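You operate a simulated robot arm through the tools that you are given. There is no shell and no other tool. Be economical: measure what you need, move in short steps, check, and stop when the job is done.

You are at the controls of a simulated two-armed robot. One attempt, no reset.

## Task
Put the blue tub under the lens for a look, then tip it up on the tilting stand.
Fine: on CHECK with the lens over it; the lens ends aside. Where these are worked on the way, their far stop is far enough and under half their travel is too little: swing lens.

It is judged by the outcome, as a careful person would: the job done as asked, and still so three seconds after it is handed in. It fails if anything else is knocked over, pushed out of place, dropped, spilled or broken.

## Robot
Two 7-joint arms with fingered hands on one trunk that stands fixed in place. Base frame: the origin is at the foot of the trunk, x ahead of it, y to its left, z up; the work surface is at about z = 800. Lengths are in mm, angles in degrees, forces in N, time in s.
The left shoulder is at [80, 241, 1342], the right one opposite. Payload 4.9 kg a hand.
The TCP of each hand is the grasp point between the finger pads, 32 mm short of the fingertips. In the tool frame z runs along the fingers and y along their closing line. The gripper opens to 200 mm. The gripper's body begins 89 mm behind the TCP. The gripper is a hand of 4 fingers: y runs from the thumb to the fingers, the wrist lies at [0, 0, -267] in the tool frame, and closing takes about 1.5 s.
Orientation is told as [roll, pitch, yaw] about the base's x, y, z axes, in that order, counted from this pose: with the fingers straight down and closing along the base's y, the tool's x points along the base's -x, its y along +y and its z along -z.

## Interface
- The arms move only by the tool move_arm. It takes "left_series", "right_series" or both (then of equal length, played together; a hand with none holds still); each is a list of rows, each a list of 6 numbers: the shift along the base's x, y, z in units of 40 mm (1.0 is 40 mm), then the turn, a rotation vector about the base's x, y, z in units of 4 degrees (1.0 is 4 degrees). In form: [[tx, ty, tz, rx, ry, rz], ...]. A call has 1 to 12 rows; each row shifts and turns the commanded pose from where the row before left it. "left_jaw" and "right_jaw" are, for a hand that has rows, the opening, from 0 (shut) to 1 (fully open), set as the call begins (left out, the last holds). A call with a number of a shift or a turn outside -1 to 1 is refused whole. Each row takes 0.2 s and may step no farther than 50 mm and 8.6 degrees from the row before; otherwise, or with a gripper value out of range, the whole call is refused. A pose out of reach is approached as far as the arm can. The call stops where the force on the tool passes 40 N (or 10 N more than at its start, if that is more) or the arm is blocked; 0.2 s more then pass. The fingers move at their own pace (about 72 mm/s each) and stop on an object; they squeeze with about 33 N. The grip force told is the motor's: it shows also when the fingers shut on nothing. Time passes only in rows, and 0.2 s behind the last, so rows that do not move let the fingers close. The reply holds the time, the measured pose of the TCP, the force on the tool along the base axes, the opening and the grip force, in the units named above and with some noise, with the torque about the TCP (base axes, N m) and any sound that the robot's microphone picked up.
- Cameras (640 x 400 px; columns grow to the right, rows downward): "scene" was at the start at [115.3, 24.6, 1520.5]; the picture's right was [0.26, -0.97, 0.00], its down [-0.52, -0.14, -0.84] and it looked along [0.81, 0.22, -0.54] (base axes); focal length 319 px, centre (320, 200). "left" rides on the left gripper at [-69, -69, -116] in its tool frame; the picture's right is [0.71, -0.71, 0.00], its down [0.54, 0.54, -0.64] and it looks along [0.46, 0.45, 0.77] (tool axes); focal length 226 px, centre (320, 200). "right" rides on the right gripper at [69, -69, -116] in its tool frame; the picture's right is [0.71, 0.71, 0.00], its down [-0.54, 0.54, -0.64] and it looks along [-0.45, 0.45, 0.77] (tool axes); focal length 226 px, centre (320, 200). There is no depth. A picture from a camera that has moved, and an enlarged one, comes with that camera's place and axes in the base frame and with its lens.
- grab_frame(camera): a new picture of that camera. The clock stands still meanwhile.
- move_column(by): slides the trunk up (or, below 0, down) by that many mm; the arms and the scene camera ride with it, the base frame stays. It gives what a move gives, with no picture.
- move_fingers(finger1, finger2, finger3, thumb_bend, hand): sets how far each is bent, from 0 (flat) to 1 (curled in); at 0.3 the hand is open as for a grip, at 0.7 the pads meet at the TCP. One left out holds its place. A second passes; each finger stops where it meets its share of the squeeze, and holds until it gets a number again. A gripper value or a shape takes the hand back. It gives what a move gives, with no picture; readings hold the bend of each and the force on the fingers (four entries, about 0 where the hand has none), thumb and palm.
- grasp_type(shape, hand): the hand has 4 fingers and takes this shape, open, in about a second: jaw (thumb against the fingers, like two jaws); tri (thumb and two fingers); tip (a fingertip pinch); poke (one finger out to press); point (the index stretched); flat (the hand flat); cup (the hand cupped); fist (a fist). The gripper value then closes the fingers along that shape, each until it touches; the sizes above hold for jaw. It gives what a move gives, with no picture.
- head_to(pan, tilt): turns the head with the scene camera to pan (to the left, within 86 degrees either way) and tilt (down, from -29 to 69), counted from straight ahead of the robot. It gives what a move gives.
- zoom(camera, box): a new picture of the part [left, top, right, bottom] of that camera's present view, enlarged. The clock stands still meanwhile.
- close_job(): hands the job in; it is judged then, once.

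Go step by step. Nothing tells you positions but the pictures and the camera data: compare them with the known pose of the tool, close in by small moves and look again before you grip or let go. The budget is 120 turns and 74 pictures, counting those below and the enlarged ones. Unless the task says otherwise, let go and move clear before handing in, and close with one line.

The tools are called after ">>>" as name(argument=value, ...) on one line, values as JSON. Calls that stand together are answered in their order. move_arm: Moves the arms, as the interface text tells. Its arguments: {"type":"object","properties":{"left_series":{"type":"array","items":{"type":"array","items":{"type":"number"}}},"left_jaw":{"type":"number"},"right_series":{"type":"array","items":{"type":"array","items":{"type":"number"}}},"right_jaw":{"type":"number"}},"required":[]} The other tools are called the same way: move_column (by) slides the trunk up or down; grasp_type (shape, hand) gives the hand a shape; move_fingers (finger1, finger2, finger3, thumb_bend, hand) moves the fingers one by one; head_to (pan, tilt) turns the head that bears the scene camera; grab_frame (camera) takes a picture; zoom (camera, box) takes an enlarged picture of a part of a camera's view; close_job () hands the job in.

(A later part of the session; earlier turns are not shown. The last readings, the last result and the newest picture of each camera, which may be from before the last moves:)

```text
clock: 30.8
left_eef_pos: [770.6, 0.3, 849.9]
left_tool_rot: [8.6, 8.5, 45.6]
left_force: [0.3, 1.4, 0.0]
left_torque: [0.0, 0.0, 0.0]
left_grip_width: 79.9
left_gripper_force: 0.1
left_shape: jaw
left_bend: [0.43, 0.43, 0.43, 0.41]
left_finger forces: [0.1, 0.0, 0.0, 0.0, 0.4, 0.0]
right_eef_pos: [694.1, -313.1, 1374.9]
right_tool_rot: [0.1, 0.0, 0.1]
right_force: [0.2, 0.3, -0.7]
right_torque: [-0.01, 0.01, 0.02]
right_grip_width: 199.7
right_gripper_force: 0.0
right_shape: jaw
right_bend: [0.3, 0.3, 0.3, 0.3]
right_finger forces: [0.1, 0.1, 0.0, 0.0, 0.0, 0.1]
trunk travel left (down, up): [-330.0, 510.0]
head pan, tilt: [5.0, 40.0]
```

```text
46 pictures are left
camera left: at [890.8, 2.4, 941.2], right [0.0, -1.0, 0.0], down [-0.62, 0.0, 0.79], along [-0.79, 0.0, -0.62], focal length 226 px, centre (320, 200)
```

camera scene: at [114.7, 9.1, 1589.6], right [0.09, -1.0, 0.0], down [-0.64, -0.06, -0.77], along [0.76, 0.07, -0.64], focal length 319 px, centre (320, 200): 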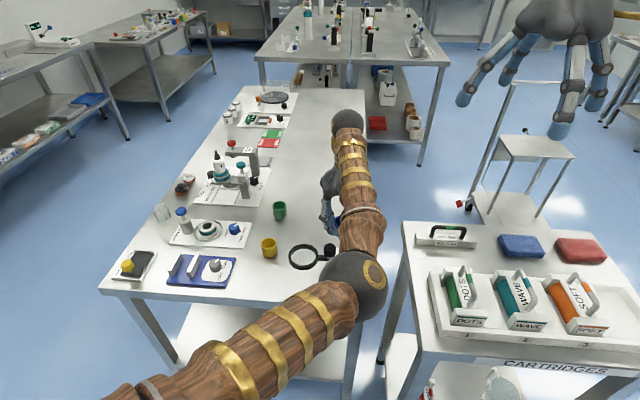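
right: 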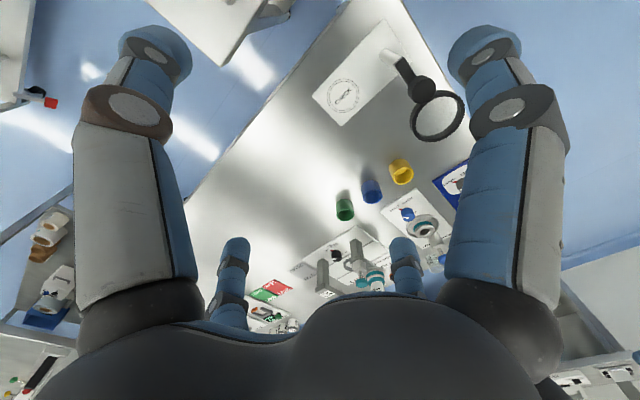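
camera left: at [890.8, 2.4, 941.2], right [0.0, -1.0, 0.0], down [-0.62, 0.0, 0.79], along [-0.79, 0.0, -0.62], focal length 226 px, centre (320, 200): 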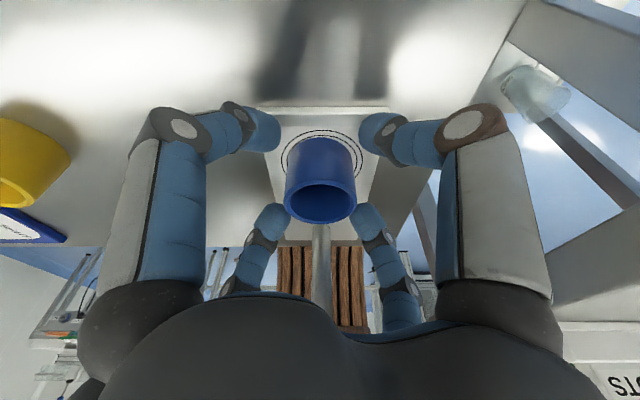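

The tub stands centred in the CHECK ring. Retreating straight up, then parking the left hand to the left.

>>> move_arm(left_series=[[0.1, 0, 0.5, 0, 0, 0], [0.1, 0, 0.5, 0, 0, 0], [0.1, 0, 0.7, 0, 0, 0], [0.1, 0, 0.8, 0, 0, 0], [0, 0, 0.9, 0, 0, 0], [0, 0, 0.9, 0, 0, 0], [0, 0, 0.9, 0, 0, 0], [0, 0, 0.9, 0, 0, 0]])

>>> move_arm(left_series=[[-0.2, 0.9, 0, 0, 0, 0], [-0.2, 0.9, 0, 0, 0, 0], [-0.2, 0.9, 0, 0, 0, 0], [-0.2, 0.9, 0, 0, 0, 0], [-0.2, 0.9, 0, 0, 0, 0], [-0.2, 0.9, 0, 0, 0, 0], [-0.2, 0.9, 0, 0, 0, 0], [-0.2, 0.9, 0, 0, 0, 0], [-0.2, 0.9, 0, 0, 0, 0], [-0.2, 0.9, 0, 0, 0, 0], [-0.2, 0.9, 0, 0, 0, 0], [-0.2, 0.9, 0, 0, 0, 0]])

>>> grab_frame(camera="scene")

```text
clock: 32.6
left_eef_pos: [785.7, 0.7, 1093.5]
left_tool_rot: [8.5, 8.4, 45.6]
left_force: [0.3, 0.1, -0.4]
left_torque: [0.0, -0.01, 0.02]
left_grip_width: 79.8
left_gripper_force: 0.1
left_shape: jaw
left_bend: [0.43, 0.43, 0.43, 0.41]
left_finger forces: [0.0, 0.1, 0.0, 0.0, 0.0, 0.1]
right_eef_pos: [693.4, -314.0, 1376.4]
right_tool_rot: [0.0, -0.2, 0.2]
right_force: [0.2, -0.2, -0.3]
right_torque: [0.01, -0.04, -0.04]
right_grip_width: 199.9
right_gripper_force: 0.0
right_shape: jaw
right_bend: [0.3, 0.3, 0.3, 0.3]
right_finger forces: [0.0, 0.1, 0.1, 0.0, 0.1, 0.0]
trunk travel left (down, up): [-330.0, 510.0]
head pan, tilt: [5.0, 40.0]
```

```text
clock: 35.2
left_eef_pos: [691.6, 435.7, 1092.9]
left_tool_rot: [8.6, 8.5, 45.6]
left_force: [0.5, -0.2, 0.5]
left_torque: [0.0, 0.0, -0.03]
left_grip_width: 80.3
left_gripper_force: 0.1
left_shape: jaw
left_bend: [0.43, 0.43, 0.43, 0.41]
left_finger forces: [0.0, 0.0, 0.0, 0.1, 0.0, 0.0]
right_eef_pos: [693.6, -311.7, 1375.9]
right_tool_rot: [-0.1, 0.0, 0.1]
right_force: [0.2, -0.4, -0.4]
right_torque: [-0.02, -0.02, 0.02]
right_grip_width: 199.7
right_gripper_force: 0.1
right_shape: jaw
right_bend: [0.3, 0.3, 0.3, 0.3]
right_finger forces: [0.0, 0.1, 0.0, 0.1, 0.0, 0.0]
trunk travel left (down, up): [-330.0, 510.0]
head pan, tilt: [5.0, 40.0]
```

```text
45 pictures are left
camera scene: at [114.1, 10.9, 1589.6], right [0.09, -1.0, 0.0], down [-0.64, -0.06, -0.77], along [0.76, 0.07, -0.64], focal length 319 px, centre (320, 200)
```

scene: 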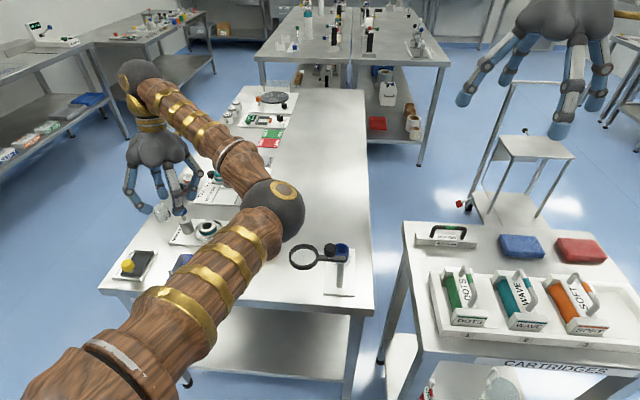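

The tub is under the (aside) lens stand. I'll take the left arm further away and bring the right hand, yawed 45°, over the lens knob (~[669, 31, 955]).

>>> move_arm(left_series=[[-0.8, 0.5, 0.3, 0, 0, 0], [-0.8, 0.5, 0.3, 0, 0, 0], [-0.8, 0.5, 0.3, 0, 0, 0], [-0.8, 0.5, 0.3, 0, 0, 0], [-0.8, 0.5, 0, 0, 0, 0], [-0.8, 0.5, 0, 0, 0, 0], [0, 0.5, 0, 0, 0, 0], [0, 0.5, 0, 0, 0, 0]])

>>> move_arm(right_series=[[-0.06, 0.8, -0.6, 0, 0, 1], [-0.06, 0.8, -0.6, 0, 0, 1], [-0.06, 0.8, -0.6, 0, 0, 1], [-0.06, 0.8, -0.6, 0, 0, 1], [-0.06, 0.8, -0.6, 0, 0, 1], [-0.06, 0.8, -0.6, 0, 0, 1], [-0.06, 0.8, -0.6, 0, 0, 1], [-0.06, 0.8, -0.6, 0, 0, 1], [-0.06, 0.8, -0.6, 0, 0, 1], [-0.06, 0.8, -0.6, 0, 0, 1], [-0.06, 0.6, -0.6, 0, 0, 1]], right_jaw=0.6)

>>> grab_frame(camera="right")

>>> grab_frame(camera="scene")

```text
clock: 37.0
left_eef_pos: [498.4, 595.6, 1141.3]
left_tool_rot: [8.5, 8.6, 45.5]
left_force: [0.0, 0.7, -0.5]
left_torque: [0.0, 0.03, -0.02]
left_grip_width: 80.1
left_gripper_force: 0.1
left_shape: jaw
left_bend: [0.43, 0.43, 0.43, 0.41]
left_finger forces: [0.0, 0.0, 0.0, 0.0, 0.1, 0.0]
right_eef_pos: [693.1, -311.7, 1375.7]
right_tool_rot: [0.0, 0.0, 0.1]
right_force: [-0.7, -0.1, 0.6]
right_torque: [-0.02, 0.0, 0.0]
right_grip_width: 199.8
right_gripper_force: 0.0
right_shape: jaw
right_bend: [0.3, 0.3, 0.3, 0.3]
right_finger forces: [0.0, 0.0, 0.0, 0.1, 0.1, 0.0]
trunk travel left (down, up): [-330.0, 510.0]
head pan, tilt: [5.0, 40.0]
```

```text
clock: 39.4
left_eef_pos: [498.9, 593.8, 1141.0]
left_tool_rot: [8.5, 8.6, 45.6]
left_force: [-0.3, 0.2, -0.1]
left_torque: [0.01, 0.0, 0.0]
left_grip_width: 80.0
left_gripper_force: 0.3
left_shape: jaw
left_bend: [0.43, 0.43, 0.43, 0.41]
left_finger forces: [0.0, 0.0, 0.0, 0.0, 0.0, 0.1]
right_eef_pos: [667.0, 32.7, 1109.1]
right_tool_rot: [0.0, 0.1, 44.1]
right_force: [0.2, 0.2, 0.5]
right_torque: [-0.02, 0.03, 0.01]
right_grip_width: 120.4
right_gripper_force: 0.0
right_shape: jaw
right_bend: [0.34, 0.34, 0.34, 0.32]
right_finger forces: [0.0, 0.0, 0.0, 0.0, 0.0, 0.0]
trunk travel left (down, up): [-330.0, 510.0]
head pan, tilt: [5.0, 40.0]
```

```text
44 pictures are left
camera right: at [666.0, -64.7, 1226.5], right [-1.0, 0.02, 0.0], down [0.01, 0.77, 0.64], along [0.01, 0.64, -0.77], focal length 226 px, centre (320, 200)
```

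right: 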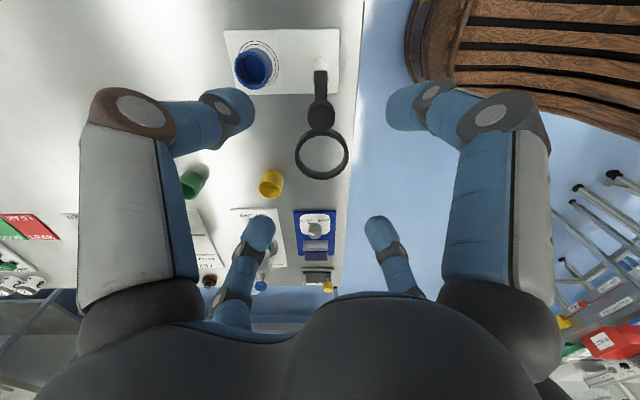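

```text
43 pictures are left
camera scene: at [114.4, 10.3, 1589.6], right [0.09, -1.0, 0.0], down [-0.64, -0.06, -0.77], along [0.76, 0.07, -0.64], focal length 319 px, centre (320, 200)
```

scene: 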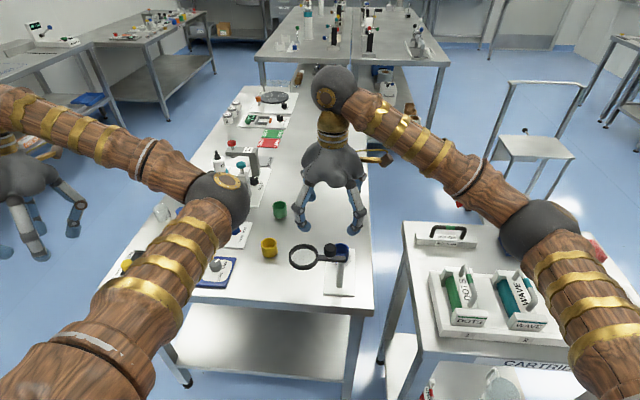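

The knob reads at about [667, 27]. Lowering to check its height.

>>> move_arm(right_series=[[0, -0.13, -0.8, 0, 0, 0], [0, 0, -0.8, 0, 0, 0], [0, 0, 0, 0, 0, 0]], right_jaw=0.45)

>>> grab_frame(camera="right")

>>> zoom(camera="scene", box=[260, 140, 400, 300])

```text
clock: 40.2
left_eef_pos: [496.8, 595.1, 1141.7]
left_tool_rot: [8.5, 8.5, 45.5]
left_force: [-0.3, 0.2, 0.5]
left_torque: [0.03, -0.01, 0.01]
left_grip_width: 80.0
left_gripper_force: 0.1
left_shape: jaw
left_bend: [0.43, 0.43, 0.43, 0.41]
left_finger forces: [0.0, 0.0, 0.1, 0.0, 0.1, 0.1]
right_eef_pos: [666.2, 26.0, 1047.6]
right_tool_rot: [0.0, 0.0, 44.0]
right_force: [-0.2, 0.0, -0.5]
right_torque: [0.03, -0.01, 0.0]
right_grip_width: 90.5
right_gripper_force: 0.2
right_shape: jaw
right_bend: [0.4, 0.4, 0.4, 0.38]
right_finger forces: [0.1, 0.0, 0.0, 0.0, 0.0, 0.0]
trunk travel left (down, up): [-330.0, 510.0]
head pan, tilt: [5.0, 40.0]
```

```text
42 pictures are left
camera right: at [665.7, -70.9, 1163.2], right [-1.0, 0.02, 0.0], down [0.01, 0.77, 0.64], along [0.01, 0.64, -0.77], focal length 226 px, centre (320, 200)
```

right: 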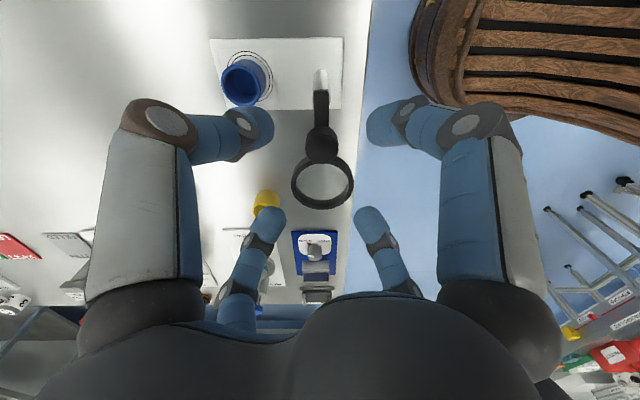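

```text
2.50 times, centred on (330, 220) of scene
camera zoom: at [113.1, 8.9, 1589.7], right [0.09, -1.0, 0.0], down [-0.64, -0.06, -0.77], along [0.76, 0.07, -0.64], focal length 798 px, centre (295, 150)
```

zoom: 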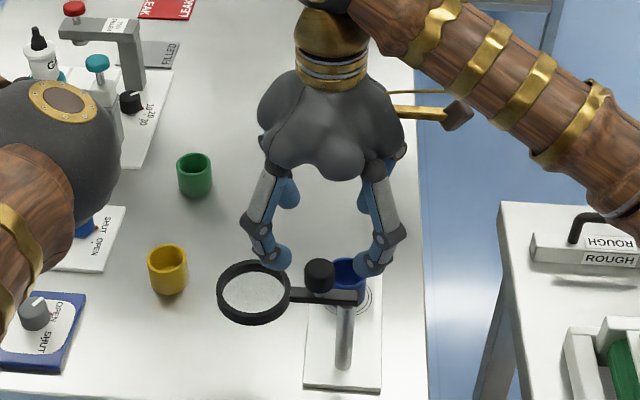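

Triangulated knob: about [667, 27, 960]. Descending so that the fingertips surround it but stay above the bar.

>>> move_arm(right_series=[[0, 0, -0.6, 0, 0, 0], [0, 0, -0.6, 0, 0, 0], [0, 0, -0.4, 0, 0, 0]])

>>> grab_frame(camera="right")

>>> zoom(camera="scene", box=[270, 180, 400, 300])

```text
clock: 41.0
left_eef_pos: [499.0, 594.6, 1142.2]
left_tool_rot: [8.5, 8.5, 45.6]
left_force: [0.2, -0.5, 1.2]
left_torque: [0.02, -0.02, 0.0]
left_grip_width: 79.8
left_gripper_force: 0.1
left_shape: jaw
left_bend: [0.43, 0.43, 0.43, 0.41]
left_finger forces: [0.0, 0.0, 0.0, 0.0, 0.0, 0.0]
right_eef_pos: [668.2, 26.0, 982.9]
right_tool_rot: [-0.1, 0.1, 44.1]
right_force: [-0.2, 0.5, -0.1]
right_torque: [0.01, 0.04, 0.0]
right_grip_width: 90.3
right_gripper_force: 0.1
right_shape: jaw
right_bend: [0.4, 0.4, 0.4, 0.38]
right_finger forces: [0.1, 0.0, 0.0, 0.0, 0.1, 0.0]
trunk travel left (down, up): [-330.0, 510.0]
head pan, tilt: [5.0, 40.0]
```

```text
40 pictures are left
camera right: at [666.5, -71.0, 1099.9], right [-1.0, 0.02, 0.0], down [0.01, 0.77, 0.64], along [0.01, 0.64, -0.77], focal length 226 px, centre (320, 200)
```

right: 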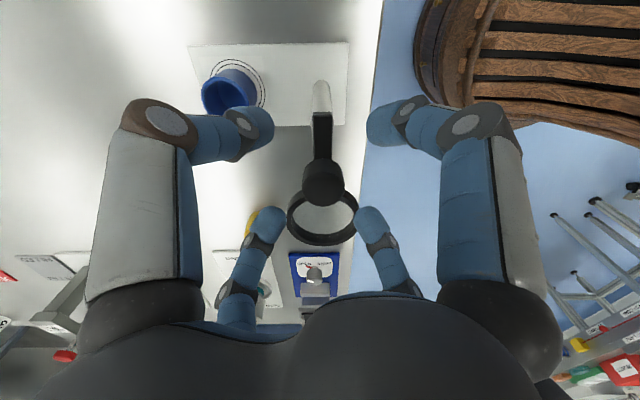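

```text
3.33 times, centred on (335, 240) of scene
camera zoom: at [114.1, 9.3, 1589.6], right [0.09, -1.0, 0.0], down [-0.64, -0.06, -0.77], along [0.76, 0.07, -0.64], focal length 1064 px, centre (270, 67)
```

zoom: 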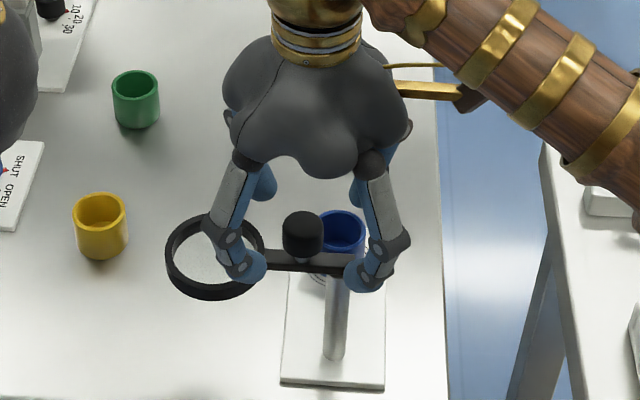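

Aligned. A little lower, then close on the knob.

>>> move_arm(right_series=[[0, 0, -0.2, 0, 0, 0]])

>>> move_arm(right_series=[[0, 0, 0, 0, 0, 0], [0, 0, 0, 0, 0, 0], [0, 0, 0, 0, 0, 0], [0, 0, 0, 0, 0, 0], [0, 0, 0, 0, 0, 0], [0, 0, 0, 0, 0, 0]], right_jaw=0.0)

>>> grab_frame(camera="right")

>>> zoom(camera="scene", box=[270, 180, 400, 300])

```text
clock: 41.4
left_eef_pos: [498.7, 594.7, 1141.8]
left_tool_rot: [8.5, 8.4, 45.6]
left_force: [-0.2, -1.2, -0.7]
left_torque: [0.0, -0.01, -0.02]
left_grip_width: 79.7
left_gripper_force: 0.1
left_shape: jaw
left_bend: [0.43, 0.43, 0.43, 0.41]
left_finger forces: [0.1, 0.0, 0.1, 0.0, 0.1, 0.0]
right_eef_pos: [667.0, 26.2, 974.5]
right_tool_rot: [0.0, 0.0, 43.9]
right_force: [-0.4, 0.4, -0.7]
right_torque: [-0.01, 0.01, 0.0]
right_grip_width: 90.2
right_gripper_force: 0.0
right_shape: jaw
right_bend: [0.4, 0.4, 0.4, 0.38]
right_finger forces: [0.0, 0.1, 0.1, 0.0, 0.1, 0.1]
trunk travel left (down, up): [-330.0, 510.0]
head pan, tilt: [5.0, 40.0]
```

```text
clock: 42.8
left_eef_pos: [499.0, 594.3, 1140.3]
left_tool_rot: [8.6, 8.5, 45.5]
left_force: [-0.4, -0.5, 0.4]
left_torque: [0.03, 0.0, 0.0]
left_grip_width: 79.7
left_gripper_force: 0.0
left_shape: jaw
left_bend: [0.43, 0.43, 0.43, 0.41]
left_finger forces: [0.0, 0.0, 0.0, 0.0, 0.0, 0.1]
right_eef_pos: [667.3, 25.9, 974.7]
right_tool_rot: [-0.1, 0.2, 44.1]
right_force: [-1.5, 0.0, -7.8]
right_torque: [-0.03, 0.04, 0.01]
right_grip_width: 22.7
right_gripper_force: 33.5
right_shape: jaw
right_bend: [0.61, 0.56, 0.59, 0.63]
right_finger forces: [29.2, 29.1, 28.1, 0.0, 28.1, 0.0]
trunk travel left (down, up): [-330.0, 510.0]
head pan, tilt: [5.0, 40.0]
```

```text
38 pictures are left
camera right: at [666.7, -70.8, 1090.8], right [-1.0, 0.02, 0.0], down [0.01, 0.77, 0.64], along [0.01, 0.64, -0.77], focal length 226 px, centre (320, 200)
```

right: 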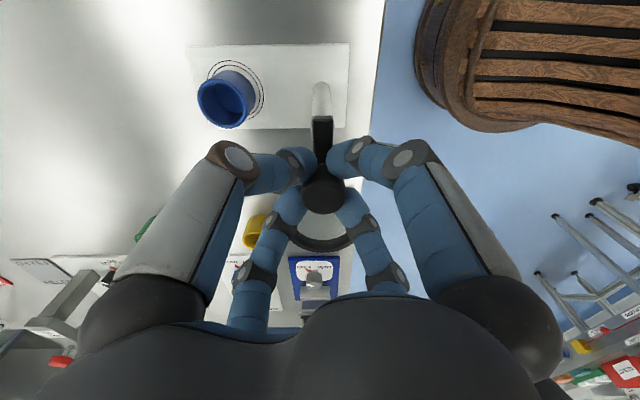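

```text
3.33 times, centred on (335, 240) of scene
camera zoom: at [114.4, 9.1, 1589.5], right [0.09, -1.0, 0.0], down [-0.64, -0.06, -0.77], along [0.76, 0.07, -0.64], focal length 1064 px, centre (270, 67)
```

zoom: 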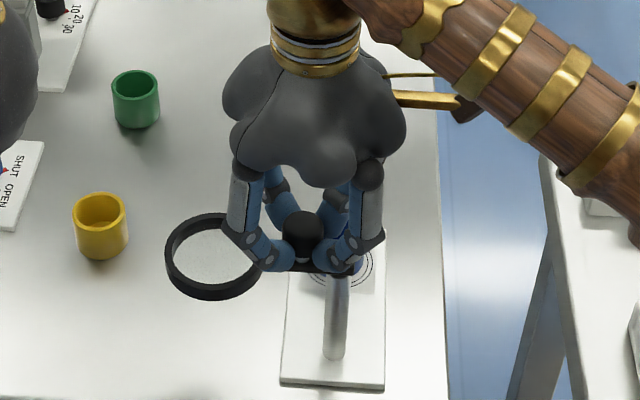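

The knob is held by all four fingers. Swinging the lens: arc of ~28 mm radius around the pillar, first 45°.

>>> move_arm(right_series=[[0.0458, -0.0015, 0, 0, 0, -0.9375], [0.0456, -0.0045, 0, 0, 0, -0.9375], [0.0452, -0.0075, 0, 0, 0, -0.9375], [0.0446, -0.0104, 0, 0, 0, -0.9375], [0.0438, -0.0133, 0, 0, 0, -0.9375], [0.0429, -0.0161, 0, 0, 0, -0.9375], [0.0417, -0.0189, 0, 0, 0, -0.9375], [0.0404, -0.0216, 0, 0, 0, -0.9375], [0.0389, -0.0242, 0, 0, 0, -0.9375], [0.0372, -0.0267, 0, 0, 0, -0.9375], [0.0354, -0.0291, 0, 0, 0, -0.9375], [0.0335, -0.0313, 0, 0, 0, -0.9375]])

>>> zoom(camera="scene", box=[270, 180, 400, 300])

```text
clock: 45.4
left_eef_pos: [497.4, 594.5, 1142.5]
left_tool_rot: [8.6, 8.5, 45.7]
left_force: [0.2, -0.6, -0.5]
left_torque: [0.01, 0.0, -0.02]
left_grip_width: 80.0
left_gripper_force: 0.0
left_shape: jaw
left_bend: [0.43, 0.43, 0.43, 0.41]
left_finger forces: [0.1, 0.1, 0.0, 0.0, 0.0, 0.0]
right_eef_pos: [685.7, 15.8, 974.3]
right_tool_rot: [0.0, 0.0, -0.9]
right_force: [-18.9, -3.3, -17.6]
right_torque: [-0.1, 0.52, -0.19]
right_grip_width: 22.4
right_gripper_force: 32.8
right_shape: jaw
right_bend: [0.61, 0.57, 0.59, 0.63]
right_finger forces: [33.2, 27.7, 26.2, 0.0, 30.4, 0.0]
trunk travel left (down, up): [-330.0, 510.0]
head pan, tilt: [5.0, 40.0]
```

```text
3.33 times, centred on (335, 240) of scene
camera zoom: at [113.1, 8.5, 1589.5], right [0.09, -1.0, 0.0], down [-0.64, -0.06, -0.77], along [0.76, 0.07, -0.64], focal length 1064 px, centre (270, 67)
```

zoom: 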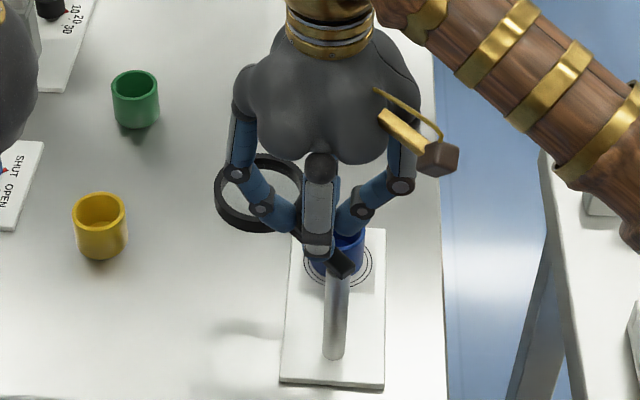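

The lens turns with the hand. Continuing the second 45°.

>>> move_arm(right_series=[[0.0313, -0.0335, 0, 0, 0, -0.9375], [0.0291, -0.0354, 0, 0, 0, -0.9375], [0.0267, -0.0372, 0, 0, 0, -0.9375], [0.0242, -0.0389, 0, 0, 0, -0.9375], [0.0216, -0.0404, 0, 0, 0, -0.9375], [0.0189, -0.0417, 0, 0, 0, -0.9375], [0.0161, -0.0429, 0, 0, 0, -0.9375], [0.0133, -0.0438, 0, 0, 0, -0.9375], [0.0104, -0.0446, 0, 0, 0, -0.9375], [0.0075, -0.0452, 0, 0, 0, -0.9375], [0.0045, -0.0456, 0, 0, 0, -0.9375], [0.0015, -0.0458, 0, 0, 0, -0.9375]])

>>> zoom(camera="scene", box=[270, 180, 400, 300])

>>> grab_frame(camera="right")

```text
clock: 46.8
left_eef_pos: [498.9, 593.8, 1142.7]
left_tool_rot: [8.5, 8.5, 45.5]
left_force: [0.2, -1.2, 0.7]
left_torque: [-0.02, 0.0, -0.01]
left_grip_width: 79.9
left_gripper_force: 0.2
left_shape: jaw
left_bend: [0.43, 0.43, 0.43, 0.41]
left_finger forces: [0.1, 0.0, 0.0, 0.0, 0.0, 0.0]
right_eef_pos: [690.0, 9.3, 974.6]
right_tool_rot: [-0.2, 0.3, -21.1]
right_force: [-16.6, -1.6, -2.3]
right_torque: [-0.08, 0.43, -0.14]
right_grip_width: 22.2
right_gripper_force: 33.3
right_shape: jaw
right_bend: [0.61, 0.57, 0.77, 0.63]
right_finger forces: [33.6, 29.4, 29.4, 0.0, 34.2, 0.0]
trunk travel left (down, up): [-330.0, 510.0]
head pan, tilt: [5.0, 40.0]
stopped in row 6 (right hand): the force on the tool passed its limit (the readings are from after the stop); the commanded pose is now the measured one
```

```text
3.33 times, centred on (335, 240) of scene
camera zoom: at [113.0, 8.9, 1590.2], right [0.09, -1.0, 0.0], down [-0.64, -0.06, -0.77], along [0.76, 0.07, -0.64], focal length 1064 px, centre (270, 67)
```

zoom: 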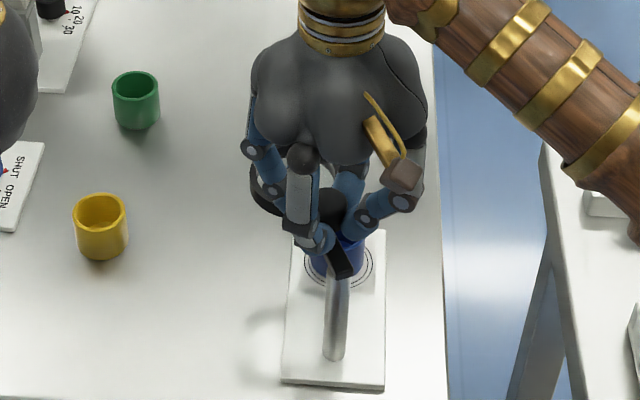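

```text
34 pictures are left
camera right: at [602.8, -29.2, 1091.4], right [-0.4, 0.92, 0.0], down [0.7, 0.31, 0.64], along [0.58, 0.26, -0.77], focal length 226 px, centre (320, 200)
```

right: 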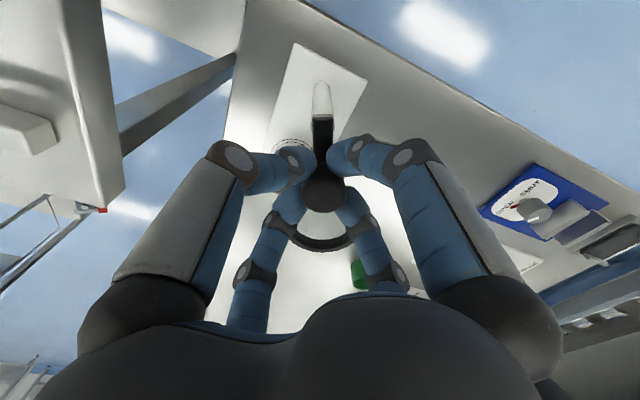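

The lens has turned about 65°, the limit tripped mainly because my arc is slightly too wide. I'll correct inward (R≈25) and go on.

>>> move_arm(right_series=[[-0.02, -0.051, 0, 0, 0, -1], [0.012, -0.042, 0, 0, 0, -1], [0.009, -0.043, 0, 0, 0, -1], [0.006, -0.043, 0, 0, 0, -1], [0.003, -0.044, 0, 0, 0, -1], [0, -0.044, 0, 0, 0, -1]])

>>> zoom(camera="scene", box=[270, 180, 400, 300])

```text
clock: 48.2
left_eef_pos: [497.2, 594.6, 1141.8]
left_tool_rot: [8.4, 8.5, 45.5]
left_force: [-0.8, -0.5, 0.2]
left_torque: [-0.01, 0.01, 0.01]
left_grip_width: 80.0
left_gripper_force: 0.0
left_shape: jaw
left_bend: [0.43, 0.43, 0.43, 0.41]
left_finger forces: [0.1, 0.0, 0.1, 0.0, 0.0, 0.1]
right_eef_pos: [691.9, -2.1, 975.1]
right_tool_rot: [-0.1, 0.0, -45.4]
right_force: [-11.6, 4.5, -8.7]
right_torque: [0.06, 0.37, -0.05]
right_grip_width: 22.1
right_gripper_force: 33.2
right_shape: jaw
right_bend: [0.61, 0.57, 0.77, 0.63]
right_finger forces: [33.3, 29.5, 28.7, 0.0, 32.8, 0.0]
trunk travel left (down, up): [-330.0, 510.0]
head pan, tilt: [5.0, 40.0]
```

```text
3.33 times, centred on (335, 240) of scene
camera zoom: at [113.1, 9.7, 1589.6], right [0.09, -1.0, 0.0], down [-0.64, -0.06, -0.77], along [0.76, 0.07, -0.64], focal length 1064 px, centre (270, 67)
```

zoom: 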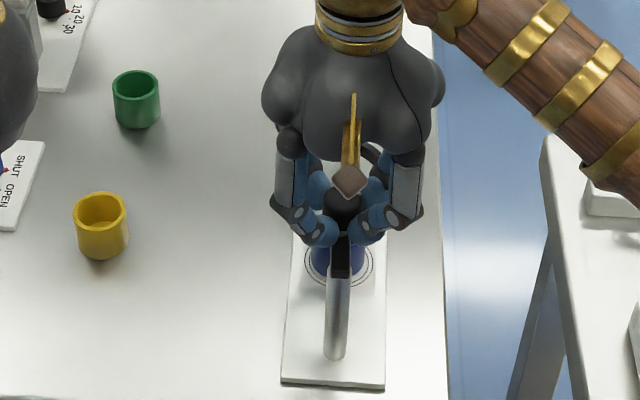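

The bar now points straight over CHECK. I'll push gently a few degrees on, to see whether the far stop is reached, and look.

>>> move_arm(right_series=[[-0.02, -0.044, 0, 0, 0, -1], [0, -0.044, 0, 0, 0, -1]])

>>> zoom(camera="scene", box=[270, 180, 400, 300])

>>> grab_frame(camera="right")

```text
clock: 48.8
left_eef_pos: [499.0, 597.0, 1140.9]
left_tool_rot: [8.5, 8.6, 45.6]
left_force: [-0.4, -0.3, 1.4]
left_torque: [0.01, 0.02, -0.04]
left_grip_width: 79.6
left_gripper_force: 0.1
left_shape: jaw
left_bend: [0.43, 0.43, 0.43, 0.41]
left_finger forces: [0.1, 0.0, 0.0, 0.0, 0.0, 0.0]
right_eef_pos: [691.9, -3.4, 975.2]
right_tool_rot: [-0.1, 0.1, -53.4]
right_force: [-6.4, 14.7, -9.0]
right_torque: [0.4, 0.32, 0.02]
right_grip_width: 22.2
right_gripper_force: 33.2
right_shape: jaw
right_bend: [0.61, 0.57, 0.77, 0.63]
right_finger forces: [37.4, 32.4, 23.6, 0.0, 28.1, 0.0]
trunk travel left (down, up): [-330.0, 510.0]
head pan, tilt: [5.0, 40.0]
```

```text
3.33 times, centred on (335, 240) of scene
camera zoom: at [114.1, 11.4, 1589.5], right [0.09, -1.0, 0.0], down [-0.64, -0.06, -0.77], along [0.76, 0.07, -0.64], focal length 1064 px, centre (270, 67)
```

zoom: 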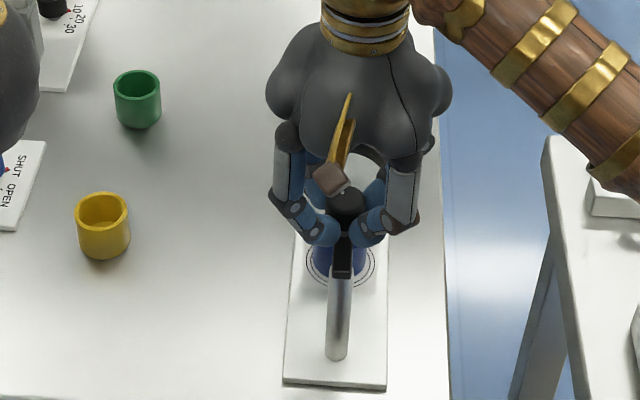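

```text
31 pictures are left
camera right: at [596.5, 11.3, 1091.2], right [0.15, 0.99, 0.0], down [0.76, -0.11, 0.64], along [0.63, -0.09, -0.77], focal length 226 px, centre (320, 200)
```

right: 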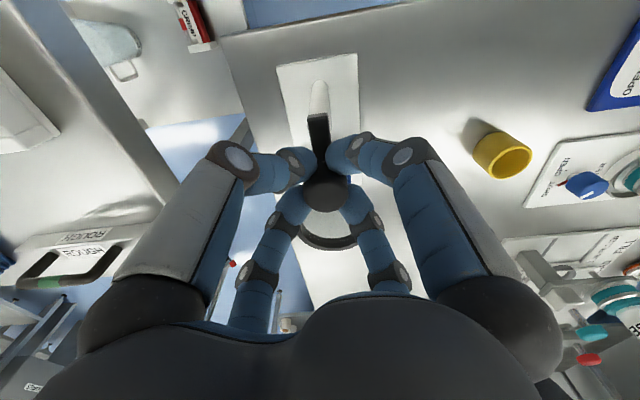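

The lens is at its stop over the tub. Holding about a second for the look, then swinging back the first half.

>>> move_arm(right_series=[[0, 0.03, 0, 0, 0, 0.5], [0, 0, 0, 0, 0, 0], [0, 0, 0, 0, 0, 0], [0, 0, 0, 0, 0, 0], [0, 0, 0, 0, 0, 0]])

>>> move_arm(right_series=[[0.003, 0.0435, 0, 0, 0, 1], [0, 0.0436, 0, 0, 0, 1], [-0.003, 0.0435, 0, 0, 0, 1], [-0.0061, 0.0432, 0, 0, 0, 1], [-0.0091, 0.0427, 0, 0, 0, 1], [-0.012, 0.0419, 0, 0, 0, 1], [-0.0149, 0.041, 0, 0, 0, 1], [-0.0177, 0.0398, 0, 0, 0, 1], [-0.0205, 0.0385, 0, 0, 0, 1], [-0.0231, 0.037, 0, 0, 0, 1], [-0.0256, 0.0353, 0, 0, 0, 1], [-0.028, 0.0334, 0, 0, 0, 1]])

>>> zoom(camera="scene", box=[270, 180, 400, 300])

```text
clock: 50.0
left_eef_pos: [498.1, 596.8, 1141.0]
left_tool_rot: [8.5, 8.4, 45.5]
left_force: [0.1, 0.0, 0.5]
left_torque: [0.02, -0.01, -0.02]
left_grip_width: 80.0
left_gripper_force: 0.1
left_shape: jaw
left_bend: [0.43, 0.43, 0.43, 0.41]
left_finger forces: [0.1, 0.0, 0.0, 0.0, 0.0, 0.0]
right_eef_pos: [692.7, -2.8, 974.9]
right_tool_rot: [-0.1, 0.2, -51.4]
right_force: [-6.1, 11.1, -4.0]
right_torque: [0.4, 0.28, -0.16]
right_grip_width: 22.1
right_gripper_force: 33.0
right_shape: jaw
right_bend: [0.61, 0.57, 0.77, 0.63]
right_finger forces: [36.8, 32.8, 26.3, 0.0, 29.2, 0.0]
trunk travel left (down, up): [-330.0, 510.0]
head pan, tilt: [5.0, 40.0]
```

```text
clock: 52.6
left_eef_pos: [499.0, 596.3, 1141.2]
left_tool_rot: [8.5, 8.5, 45.6]
left_force: [0.5, 0.4, -0.4]
left_torque: [0.02, 0.0, -0.02]
left_grip_width: 79.9
left_gripper_force: 0.1
left_shape: jaw
left_bend: [0.43, 0.43, 0.43, 0.41]
left_finger forces: [0.1, 0.1, 0.0, 0.0, 0.0, 0.0]
right_eef_pos: [686.4, 16.4, 974.0]
right_tool_rot: [0.0, 0.1, -3.2]
right_force: [3.2, 4.3, 4.5]
right_torque: [0.14, -0.08, -0.1]
right_grip_width: 22.5
right_gripper_force: 32.8
right_shape: jaw
right_bend: [0.61, 0.57, 0.59, 0.63]
right_finger forces: [30.1, 35.3, 33.5, 0.0, 29.0, 0.1]
trunk travel left (down, up): [-330.0, 510.0]
head pan, tilt: [5.0, 40.0]
```

```text
3.33 times, centred on (335, 240) of scene
camera zoom: at [113.7, 9.9, 1589.7], right [0.09, -1.0, 0.0], down [-0.64, -0.06, -0.77], along [0.76, 0.07, -0.64], focal length 1064 px, centre (270, 67)
```

zoom: 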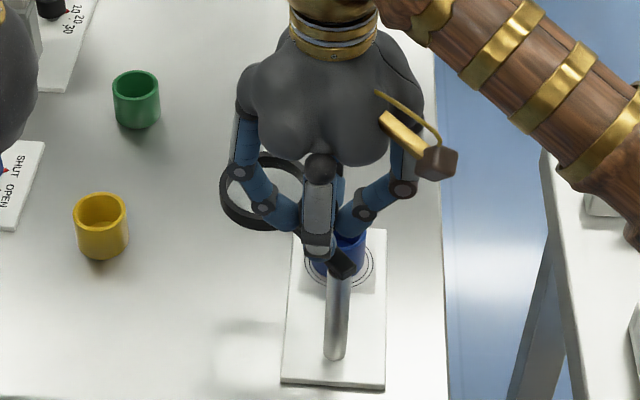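

Halfway back smoothly. Finishing the return.

>>> move_arm(right_series=[[-0.0303, 0.0314, 0, 0, 0, 1], [-0.0324, 0.0292, 0, 0, 0, 1], [-0.0344, 0.0268, 0, 0, 0, 1], [-0.0362, 0.0244, 0, 0, 0, 1], [-0.0378, 0.0218, 0, 0, 0, 1], [-0.0392, 0.0191, 0, 0, 0, 1], [-0.0404, 0.0163, 0, 0, 0, 1], [-0.0415, 0.0135, 0, 0, 0, 1], [-0.0423, 0.0106, 0, 0, 0, 1], [-0.0429, 0.0076, 0, 0, 0, 1], [-0.0434, 0.0046, 0, 0, 0, 1], [-0.0436, 0.0015, 0, 0, 0, 1]])

>>> zoom(camera="scene", box=[270, 180, 400, 300])

```text
clock: 55.2
left_eef_pos: [498.7, 597.0, 1142.8]
left_tool_rot: [8.5, 8.5, 45.6]
left_force: [0.0, 0.3, 0.2]
left_torque: [0.0, 0.0, 0.0]
left_grip_width: 80.0
left_gripper_force: 0.0
left_shape: jaw
left_bend: [0.43, 0.43, 0.43, 0.41]
left_finger forces: [0.1, 0.0, 0.0, 0.0, 0.1, 0.1]
right_eef_pos: [668.3, 25.9, 973.7]
right_tool_rot: [-0.1, 0.2, 44.7]
right_force: [6.3, 16.6, 6.5]
right_torque: [0.45, -0.13, 0.06]
right_grip_width: 22.0
right_gripper_force: 33.3
right_shape: jaw
right_bend: [0.76, 0.56, 0.59, 0.63]
right_finger forces: [28.7, 35.9, 34.6, 0.0, 28.6, 0.1]
trunk travel left (down, up): [-330.0, 510.0]
head pan, tilt: [5.0, 40.0]
```

```text
3.33 times, centred on (335, 240) of scene
camera zoom: at [114.0, 11.4, 1589.5], right [0.09, -1.0, 0.0], down [-0.64, -0.06, -0.77], along [0.76, 0.07, -0.64], focal length 1064 px, centre (270, 67)
```

zoom: 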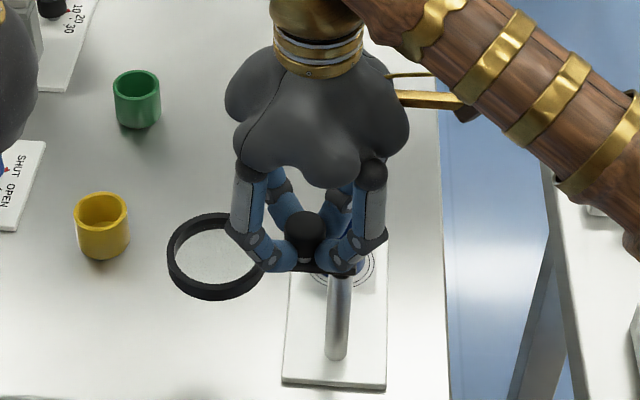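

The lens is aside again. Nudging to the stop, relaxing, releasing and lifting the right hand away.

>>> move_arm(right_series=[[-0.05, 0, 0, 0, 0, 0], [0, 0, 0, 0, 0, 0]])

>>> move_arm(right_series=[[0, 0, 0, 0, 0, 0], [0, 0, 0, 0, 0, 0], [0, 0, 0, 0, 0, 0], [0, 0, 0, 0, 0, 0], [0, 0, 0, 0, 0, 0]], right_jaw=0.45)

>>> move_arm(right_series=[[0, 0, 0.4, 0, 0, 0], [0, 0, 0.8, 0, 0, 0], [0, 0, 0.8, 0, 0, 0], [0, 0, 0.9, 0, 0, 0], [0, -0.7, 0.7, 0, 0, 0], [0, -0.9, 0.3, 0, 0, 0], [0, -0.9, 0.3, 0, 0, 0], [0, -0.9, 0.3, 0, 0, 0], [0, -0.9, 0, 0, 0, 0], [0, -0.9, 0, 0, 0, 0], [0, -0.9, 0, 0, 0, 0], [0, -0.9, 0, 0, 0, 0]])

>>> zoom(camera="scene", box=[240, 160, 400, 300])

```text
clock: 55.8
left_eef_pos: [500.0, 597.3, 1139.8]
left_tool_rot: [8.5, 8.6, 45.6]
left_force: [0.0, -0.1, 0.2]
left_torque: [-0.02, 0.01, -0.01]
left_grip_width: 80.2
left_gripper_force: 0.0
left_shape: jaw
left_bend: [0.43, 0.43, 0.43, 0.41]
left_finger forces: [0.0, 0.0, 0.0, 0.1, 0.1, 0.0]
right_eef_pos: [667.0, 26.5, 975.3]
right_tool_rot: [0.0, 0.2, 44.5]
right_force: [13.5, 17.6, 5.3]
right_torque: [0.51, -0.39, 0.13]
right_grip_width: 22.5
right_gripper_force: 33.0
right_shape: jaw
right_bend: [0.76, 0.57, 0.59, 0.63]
right_finger forces: [28.0, 33.8, 35.5, 0.1, 31.0, 0.0]
trunk travel left (down, up): [-330.0, 510.0]
head pan, tilt: [5.0, 40.0]
```

```text
clock: 57.0
left_eef_pos: [498.3, 593.3, 1141.1]
left_tool_rot: [8.5, 8.5, 45.6]
left_force: [-0.3, 0.2, -0.1]
left_torque: [0.01, 0.01, 0.05]
left_grip_width: 80.0
left_gripper_force: 0.0
left_shape: jaw
left_bend: [0.43, 0.43, 0.43, 0.41]
left_finger forces: [0.0, 0.0, 0.0, 0.1, 0.0, 0.0]
right_eef_pos: [665.6, 23.5, 974.6]
right_tool_rot: [-0.1, 0.1, 44.6]
right_force: [0.4, -1.1, 0.1]
right_torque: [-0.01, 0.03, 0.02]
right_grip_width: 89.5
right_gripper_force: 0.0
right_shape: jaw
right_bend: [0.4, 0.4, 0.4, 0.38]
right_finger forces: [0.1, 0.0, 0.1, 0.0, 0.0, 0.0]
trunk travel left (down, up): [-330.0, 510.0]
head pan, tilt: [5.0, 40.0]
```

```text
clock: 59.6
left_eef_pos: [497.8, 592.2, 1142.9]
left_tool_rot: [8.6, 8.3, 45.8]
left_force: [0.1, -0.9, 0.3]
left_torque: [0.01, -0.01, -0.02]
left_grip_width: 79.7
left_gripper_force: 0.1
left_shape: jaw
left_bend: [0.43, 0.43, 0.43, 0.41]
left_finger forces: [0.0, 0.0, 0.1, 0.1, 0.0, 0.0]
right_eef_pos: [664.6, -259.4, 1155.7]
right_tool_rot: [0.0, 0.1, 44.6]
right_force: [-1.3, -1.2, 0.3]
right_torque: [0.0, 0.0, 0.02]
right_grip_width: 89.7
right_gripper_force: 0.0
right_shape: jaw
right_bend: [0.4, 0.4, 0.4, 0.38]
right_finger forces: [0.1, 0.1, 0.1, 0.0, 0.1, 0.1]
trunk travel left (down, up): [-330.0, 510.0]
head pan, tilt: [5.0, 40.0]
```

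```text
2.86 times, centred on (320, 230) of scene
camera zoom: at [113.2, 7.0, 1589.7], right [0.09, -1.0, 0.0], down [-0.64, -0.06, -0.77], along [0.76, 0.07, -0.64], focal length 912 px, centre (320, 114)
```

zoom: 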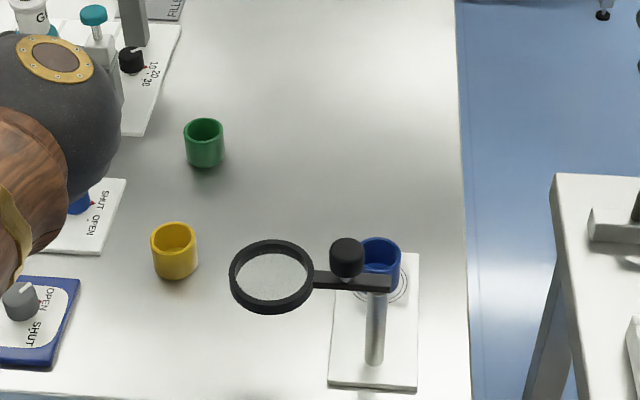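

The lens is aside and the tub untouched. Moving the right hand further out and the left hand back above CHECK.

>>> move_arm(right_series=[[0, -0.9, 0.2, 0, 0, -0.9], [0, -0.9, 0.2, 0, 0, -0.9], [0, -0.9, 0.2, 0, 0, -0.9], [0, -0.9, 0.2, 0, 0, -0.9], [0, 0, 0, 0, 0, -0.9], [0, 0, 0, 0, 0, -0.9], [0, 0, 0, 0, 0, -0.9], [0, 0, 0, 0, 0, -0.9]], left_series=[[0.8, -0.5, -0.3, 0, 0, 0], [0.8, -0.5, -0.3, 0, 0, 0], [0.8, -0.5, -0.3, 0, 0, 0], [0.8, -0.5, -0.3, 0, 0, 0], [0.8, -0.5, 0, 0, 0, 0], [0.8, -0.5, 0, 0, 0, 0], [0, -0.5, 0, 0, 0, 0], [0, -0.5, 0, 0, 0, 0]])

>>> move_arm(left_series=[[0.2, -0.9, 0, 0, 0, 0], [0.2, -0.9, 0, 0, 0, 0], [0.2, -0.9, 0, 0, 0, 0], [0.2, -0.9, 0, 0, 0, 0], [0.2, -0.9, 0, 0, 0, 0], [0.2, -0.9, 0, 0, 0, 0], [0.2, -0.9, 0, 0, 0, 0], [0.2, -0.9, 0, 0, 0, 0], [0.2, -0.9, 0, 0, 0, 0], [0.2, -0.9, 0, 0, 0, 0], [0.2, -0.9, 0, 0, 0, 0], [0.2, -0.9, 0, 0, 0, 0]], left_jaw=0.42)

>>> move_arm(left_series=[[0, 0, -0.9, 0, 0, 0], [0, 0, -0.9, 0, 0, 0], [0, 0, -0.9, 0, 0, 0], [0, 0, -0.9, 0, 0, 0]])

>>> grab_frame(camera="left")

```text
clock: 61.4
left_eef_pos: [691.0, 433.8, 1094.1]
left_tool_rot: [8.6, 8.3, 45.7]
left_force: [0.0, -0.4, -1.6]
left_torque: [0.02, -0.01, -0.03]
left_grip_width: 79.9
left_gripper_force: 0.1
left_shape: jaw
left_bend: [0.43, 0.43, 0.43, 0.41]
left_finger forces: [0.0, 0.0, 0.0, 0.0, 0.0, 0.0]
right_eef_pos: [665.9, -400.9, 1186.0]
right_tool_rot: [0.0, 0.1, 15.8]
right_force: [0.0, -0.1, 0.3]
right_torque: [0.01, 0.02, 0.02]
right_grip_width: 89.7
right_gripper_force: 0.0
right_shape: jaw
right_bend: [0.4, 0.4, 0.4, 0.38]
right_finger forces: [0.0, 0.0, 0.1, 0.1, 0.0, 0.0]
trunk travel left (down, up): [-330.0, 510.0]
head pan, tilt: [5.0, 40.0]
```

```text
clock: 64.0
left_eef_pos: [785.7, 1.1, 1094.4]
left_tool_rot: [8.5, 8.5, 45.7]
left_force: [0.0, -0.4, -0.1]
left_torque: [0.01, -0.05, -0.03]
left_grip_width: 83.6
left_gripper_force: 0.0
left_shape: jaw
left_bend: [0.42, 0.42, 0.42, 0.4]
left_finger forces: [0.0, 0.1, 0.1, 0.0, 0.1, 0.1]
right_eef_pos: [664.5, -402.1, 1184.7]
right_tool_rot: [0.0, 0.1, 15.7]
right_force: [-0.3, -0.1, -0.3]
right_torque: [-0.01, 0.0, -0.03]
right_grip_width: 90.1
right_gripper_force: 0.0
right_shape: jaw
right_bend: [0.4, 0.4, 0.4, 0.38]
right_finger forces: [0.0, 0.0, 0.0, 0.0, 0.1, 0.0]
trunk travel left (down, up): [-330.0, 510.0]
head pan, tilt: [5.0, 40.0]
```

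```text
clock: 65.0
left_eef_pos: [786.9, 1.7, 948.5]
left_tool_rot: [8.5, 8.4, 45.6]
left_force: [-0.4, -0.8, 0.9]
left_torque: [0.01, 0.03, 0.01]
left_grip_width: 83.8
left_gripper_force: 0.0
left_shape: jaw
left_bend: [0.42, 0.42, 0.42, 0.4]
left_finger forces: [0.0, 0.0, 0.0, 0.0, 0.0, 0.0]
right_eef_pos: [666.4, -400.4, 1185.3]
right_tool_rot: [-0.1, 0.2, 15.8]
right_force: [-0.2, 0.8, -0.1]
right_torque: [0.01, 0.04, 0.0]
right_grip_width: 89.8
right_gripper_force: 0.0
right_shape: jaw
right_bend: [0.4, 0.4, 0.4, 0.38]
right_finger forces: [0.0, 0.0, 0.0, 0.0, 0.0, 0.1]
trunk travel left (down, up): [-330.0, 510.0]
head pan, tilt: [5.0, 40.0]
```

```text
27 pictures are left
camera left: at [906.9, 2.7, 1040.3], right [0.0, -1.0, 0.0], down [-0.61, 0.0, 0.79], along [-0.79, 0.0, -0.61], focal length 226 px, centre (320, 200)
```

left: 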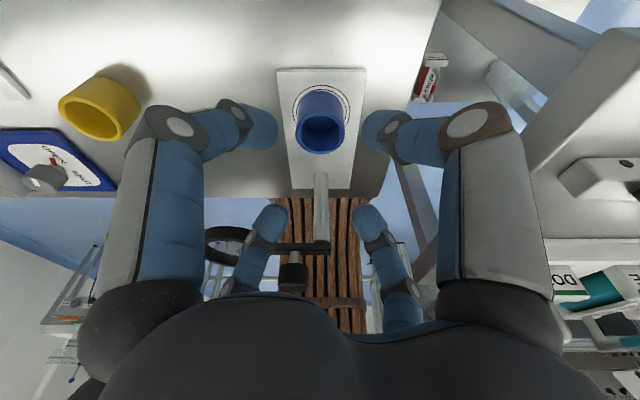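

The tub is at [770, 2]. Descending along the same line and gripping again.

>>> move_arm(left_series=[[-0.1, 0, -0.6, 0, 0, 0], [-0.1, 0, -0.6, 0, 0, 0], [-0.1, 0, -0.5, 0, 0, 0], [-0.1, 0, -0.4, 0, 0, 0], [0, 0, -0.35, 0, 0, 0]])

>>> move_arm(left_series=[[0, 0, 0, 0, 0, 0], [0, 0, 0, 0, 0, 0], [0, 0, 0, 0, 0, 0], [0, 0, 0, 0, 0, 0], [0, 0, 0, 0, 0, 0]], left_jaw=0.15)

>>> grab_frame(camera="left")

```text
clock: 66.2
left_eef_pos: [768.9, 2.3, 851.6]
left_tool_rot: [8.7, 8.5, 45.6]
left_force: [0.6, 0.1, -0.1]
left_torque: [0.02, 0.02, 0.0]
left_grip_width: 83.6
left_gripper_force: 0.1
left_shape: jaw
left_bend: [0.42, 0.42, 0.42, 0.4]
left_finger forces: [0.0, 0.1, 0.1, 0.0, 0.1, 0.0]
right_eef_pos: [665.0, -401.3, 1185.8]
right_tool_rot: [-0.1, 0.1, 15.8]
right_force: [0.5, -0.6, 0.1]
right_torque: [-0.02, 0.02, 0.0]
right_grip_width: 89.8
right_gripper_force: 0.1
right_shape: jaw
right_bend: [0.4, 0.4, 0.4, 0.38]
right_finger forces: [0.0, 0.1, 0.0, 0.0, 0.0, 0.0]
trunk travel left (down, up): [-330.0, 510.0]
head pan, tilt: [5.0, 40.0]
```

```text
clock: 67.4
left_eef_pos: [769.5, 2.8, 852.1]
left_tool_rot: [8.6, 8.6, 45.7]
left_force: [-0.1, -0.5, -0.4]
left_torque: [0.02, 0.01, 0.0]
left_grip_width: 41.9
left_gripper_force: 32.8
left_shape: jaw
left_bend: [0.54, 0.54, 0.54, 0.53]
left_finger forces: [28.0, 29.2, 29.2, 0.0, 29.0, 0.0]
right_eef_pos: [665.1, -401.5, 1186.4]
right_tool_rot: [-0.1, 0.2, 15.8]
right_force: [0.1, -0.5, 0.4]
right_torque: [0.02, 0.0, 0.01]
right_grip_width: 89.9
right_gripper_force: 0.0
right_shape: jaw
right_bend: [0.4, 0.4, 0.4, 0.38]
right_finger forces: [0.0, 0.0, 0.1, 0.0, 0.0, 0.0]
trunk travel left (down, up): [-330.0, 510.0]
head pan, tilt: [5.0, 40.0]
```

```text
26 pictures are left
camera left: at [889.4, 3.2, 943.7], right [0.0, -1.0, 0.0], down [-0.62, 0.0, 0.79], along [-0.79, 0.0, -0.62], focal length 226 px, centre (320, 200)
```

left: 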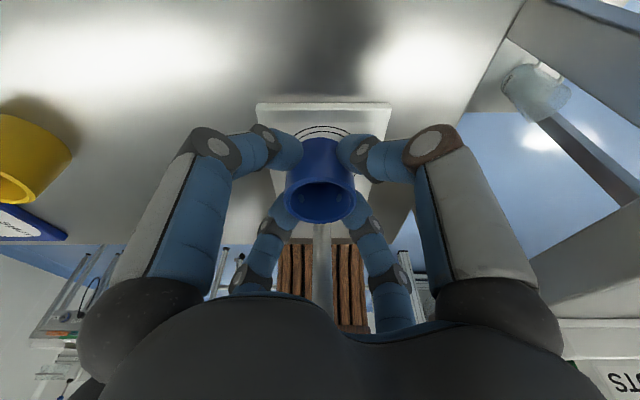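

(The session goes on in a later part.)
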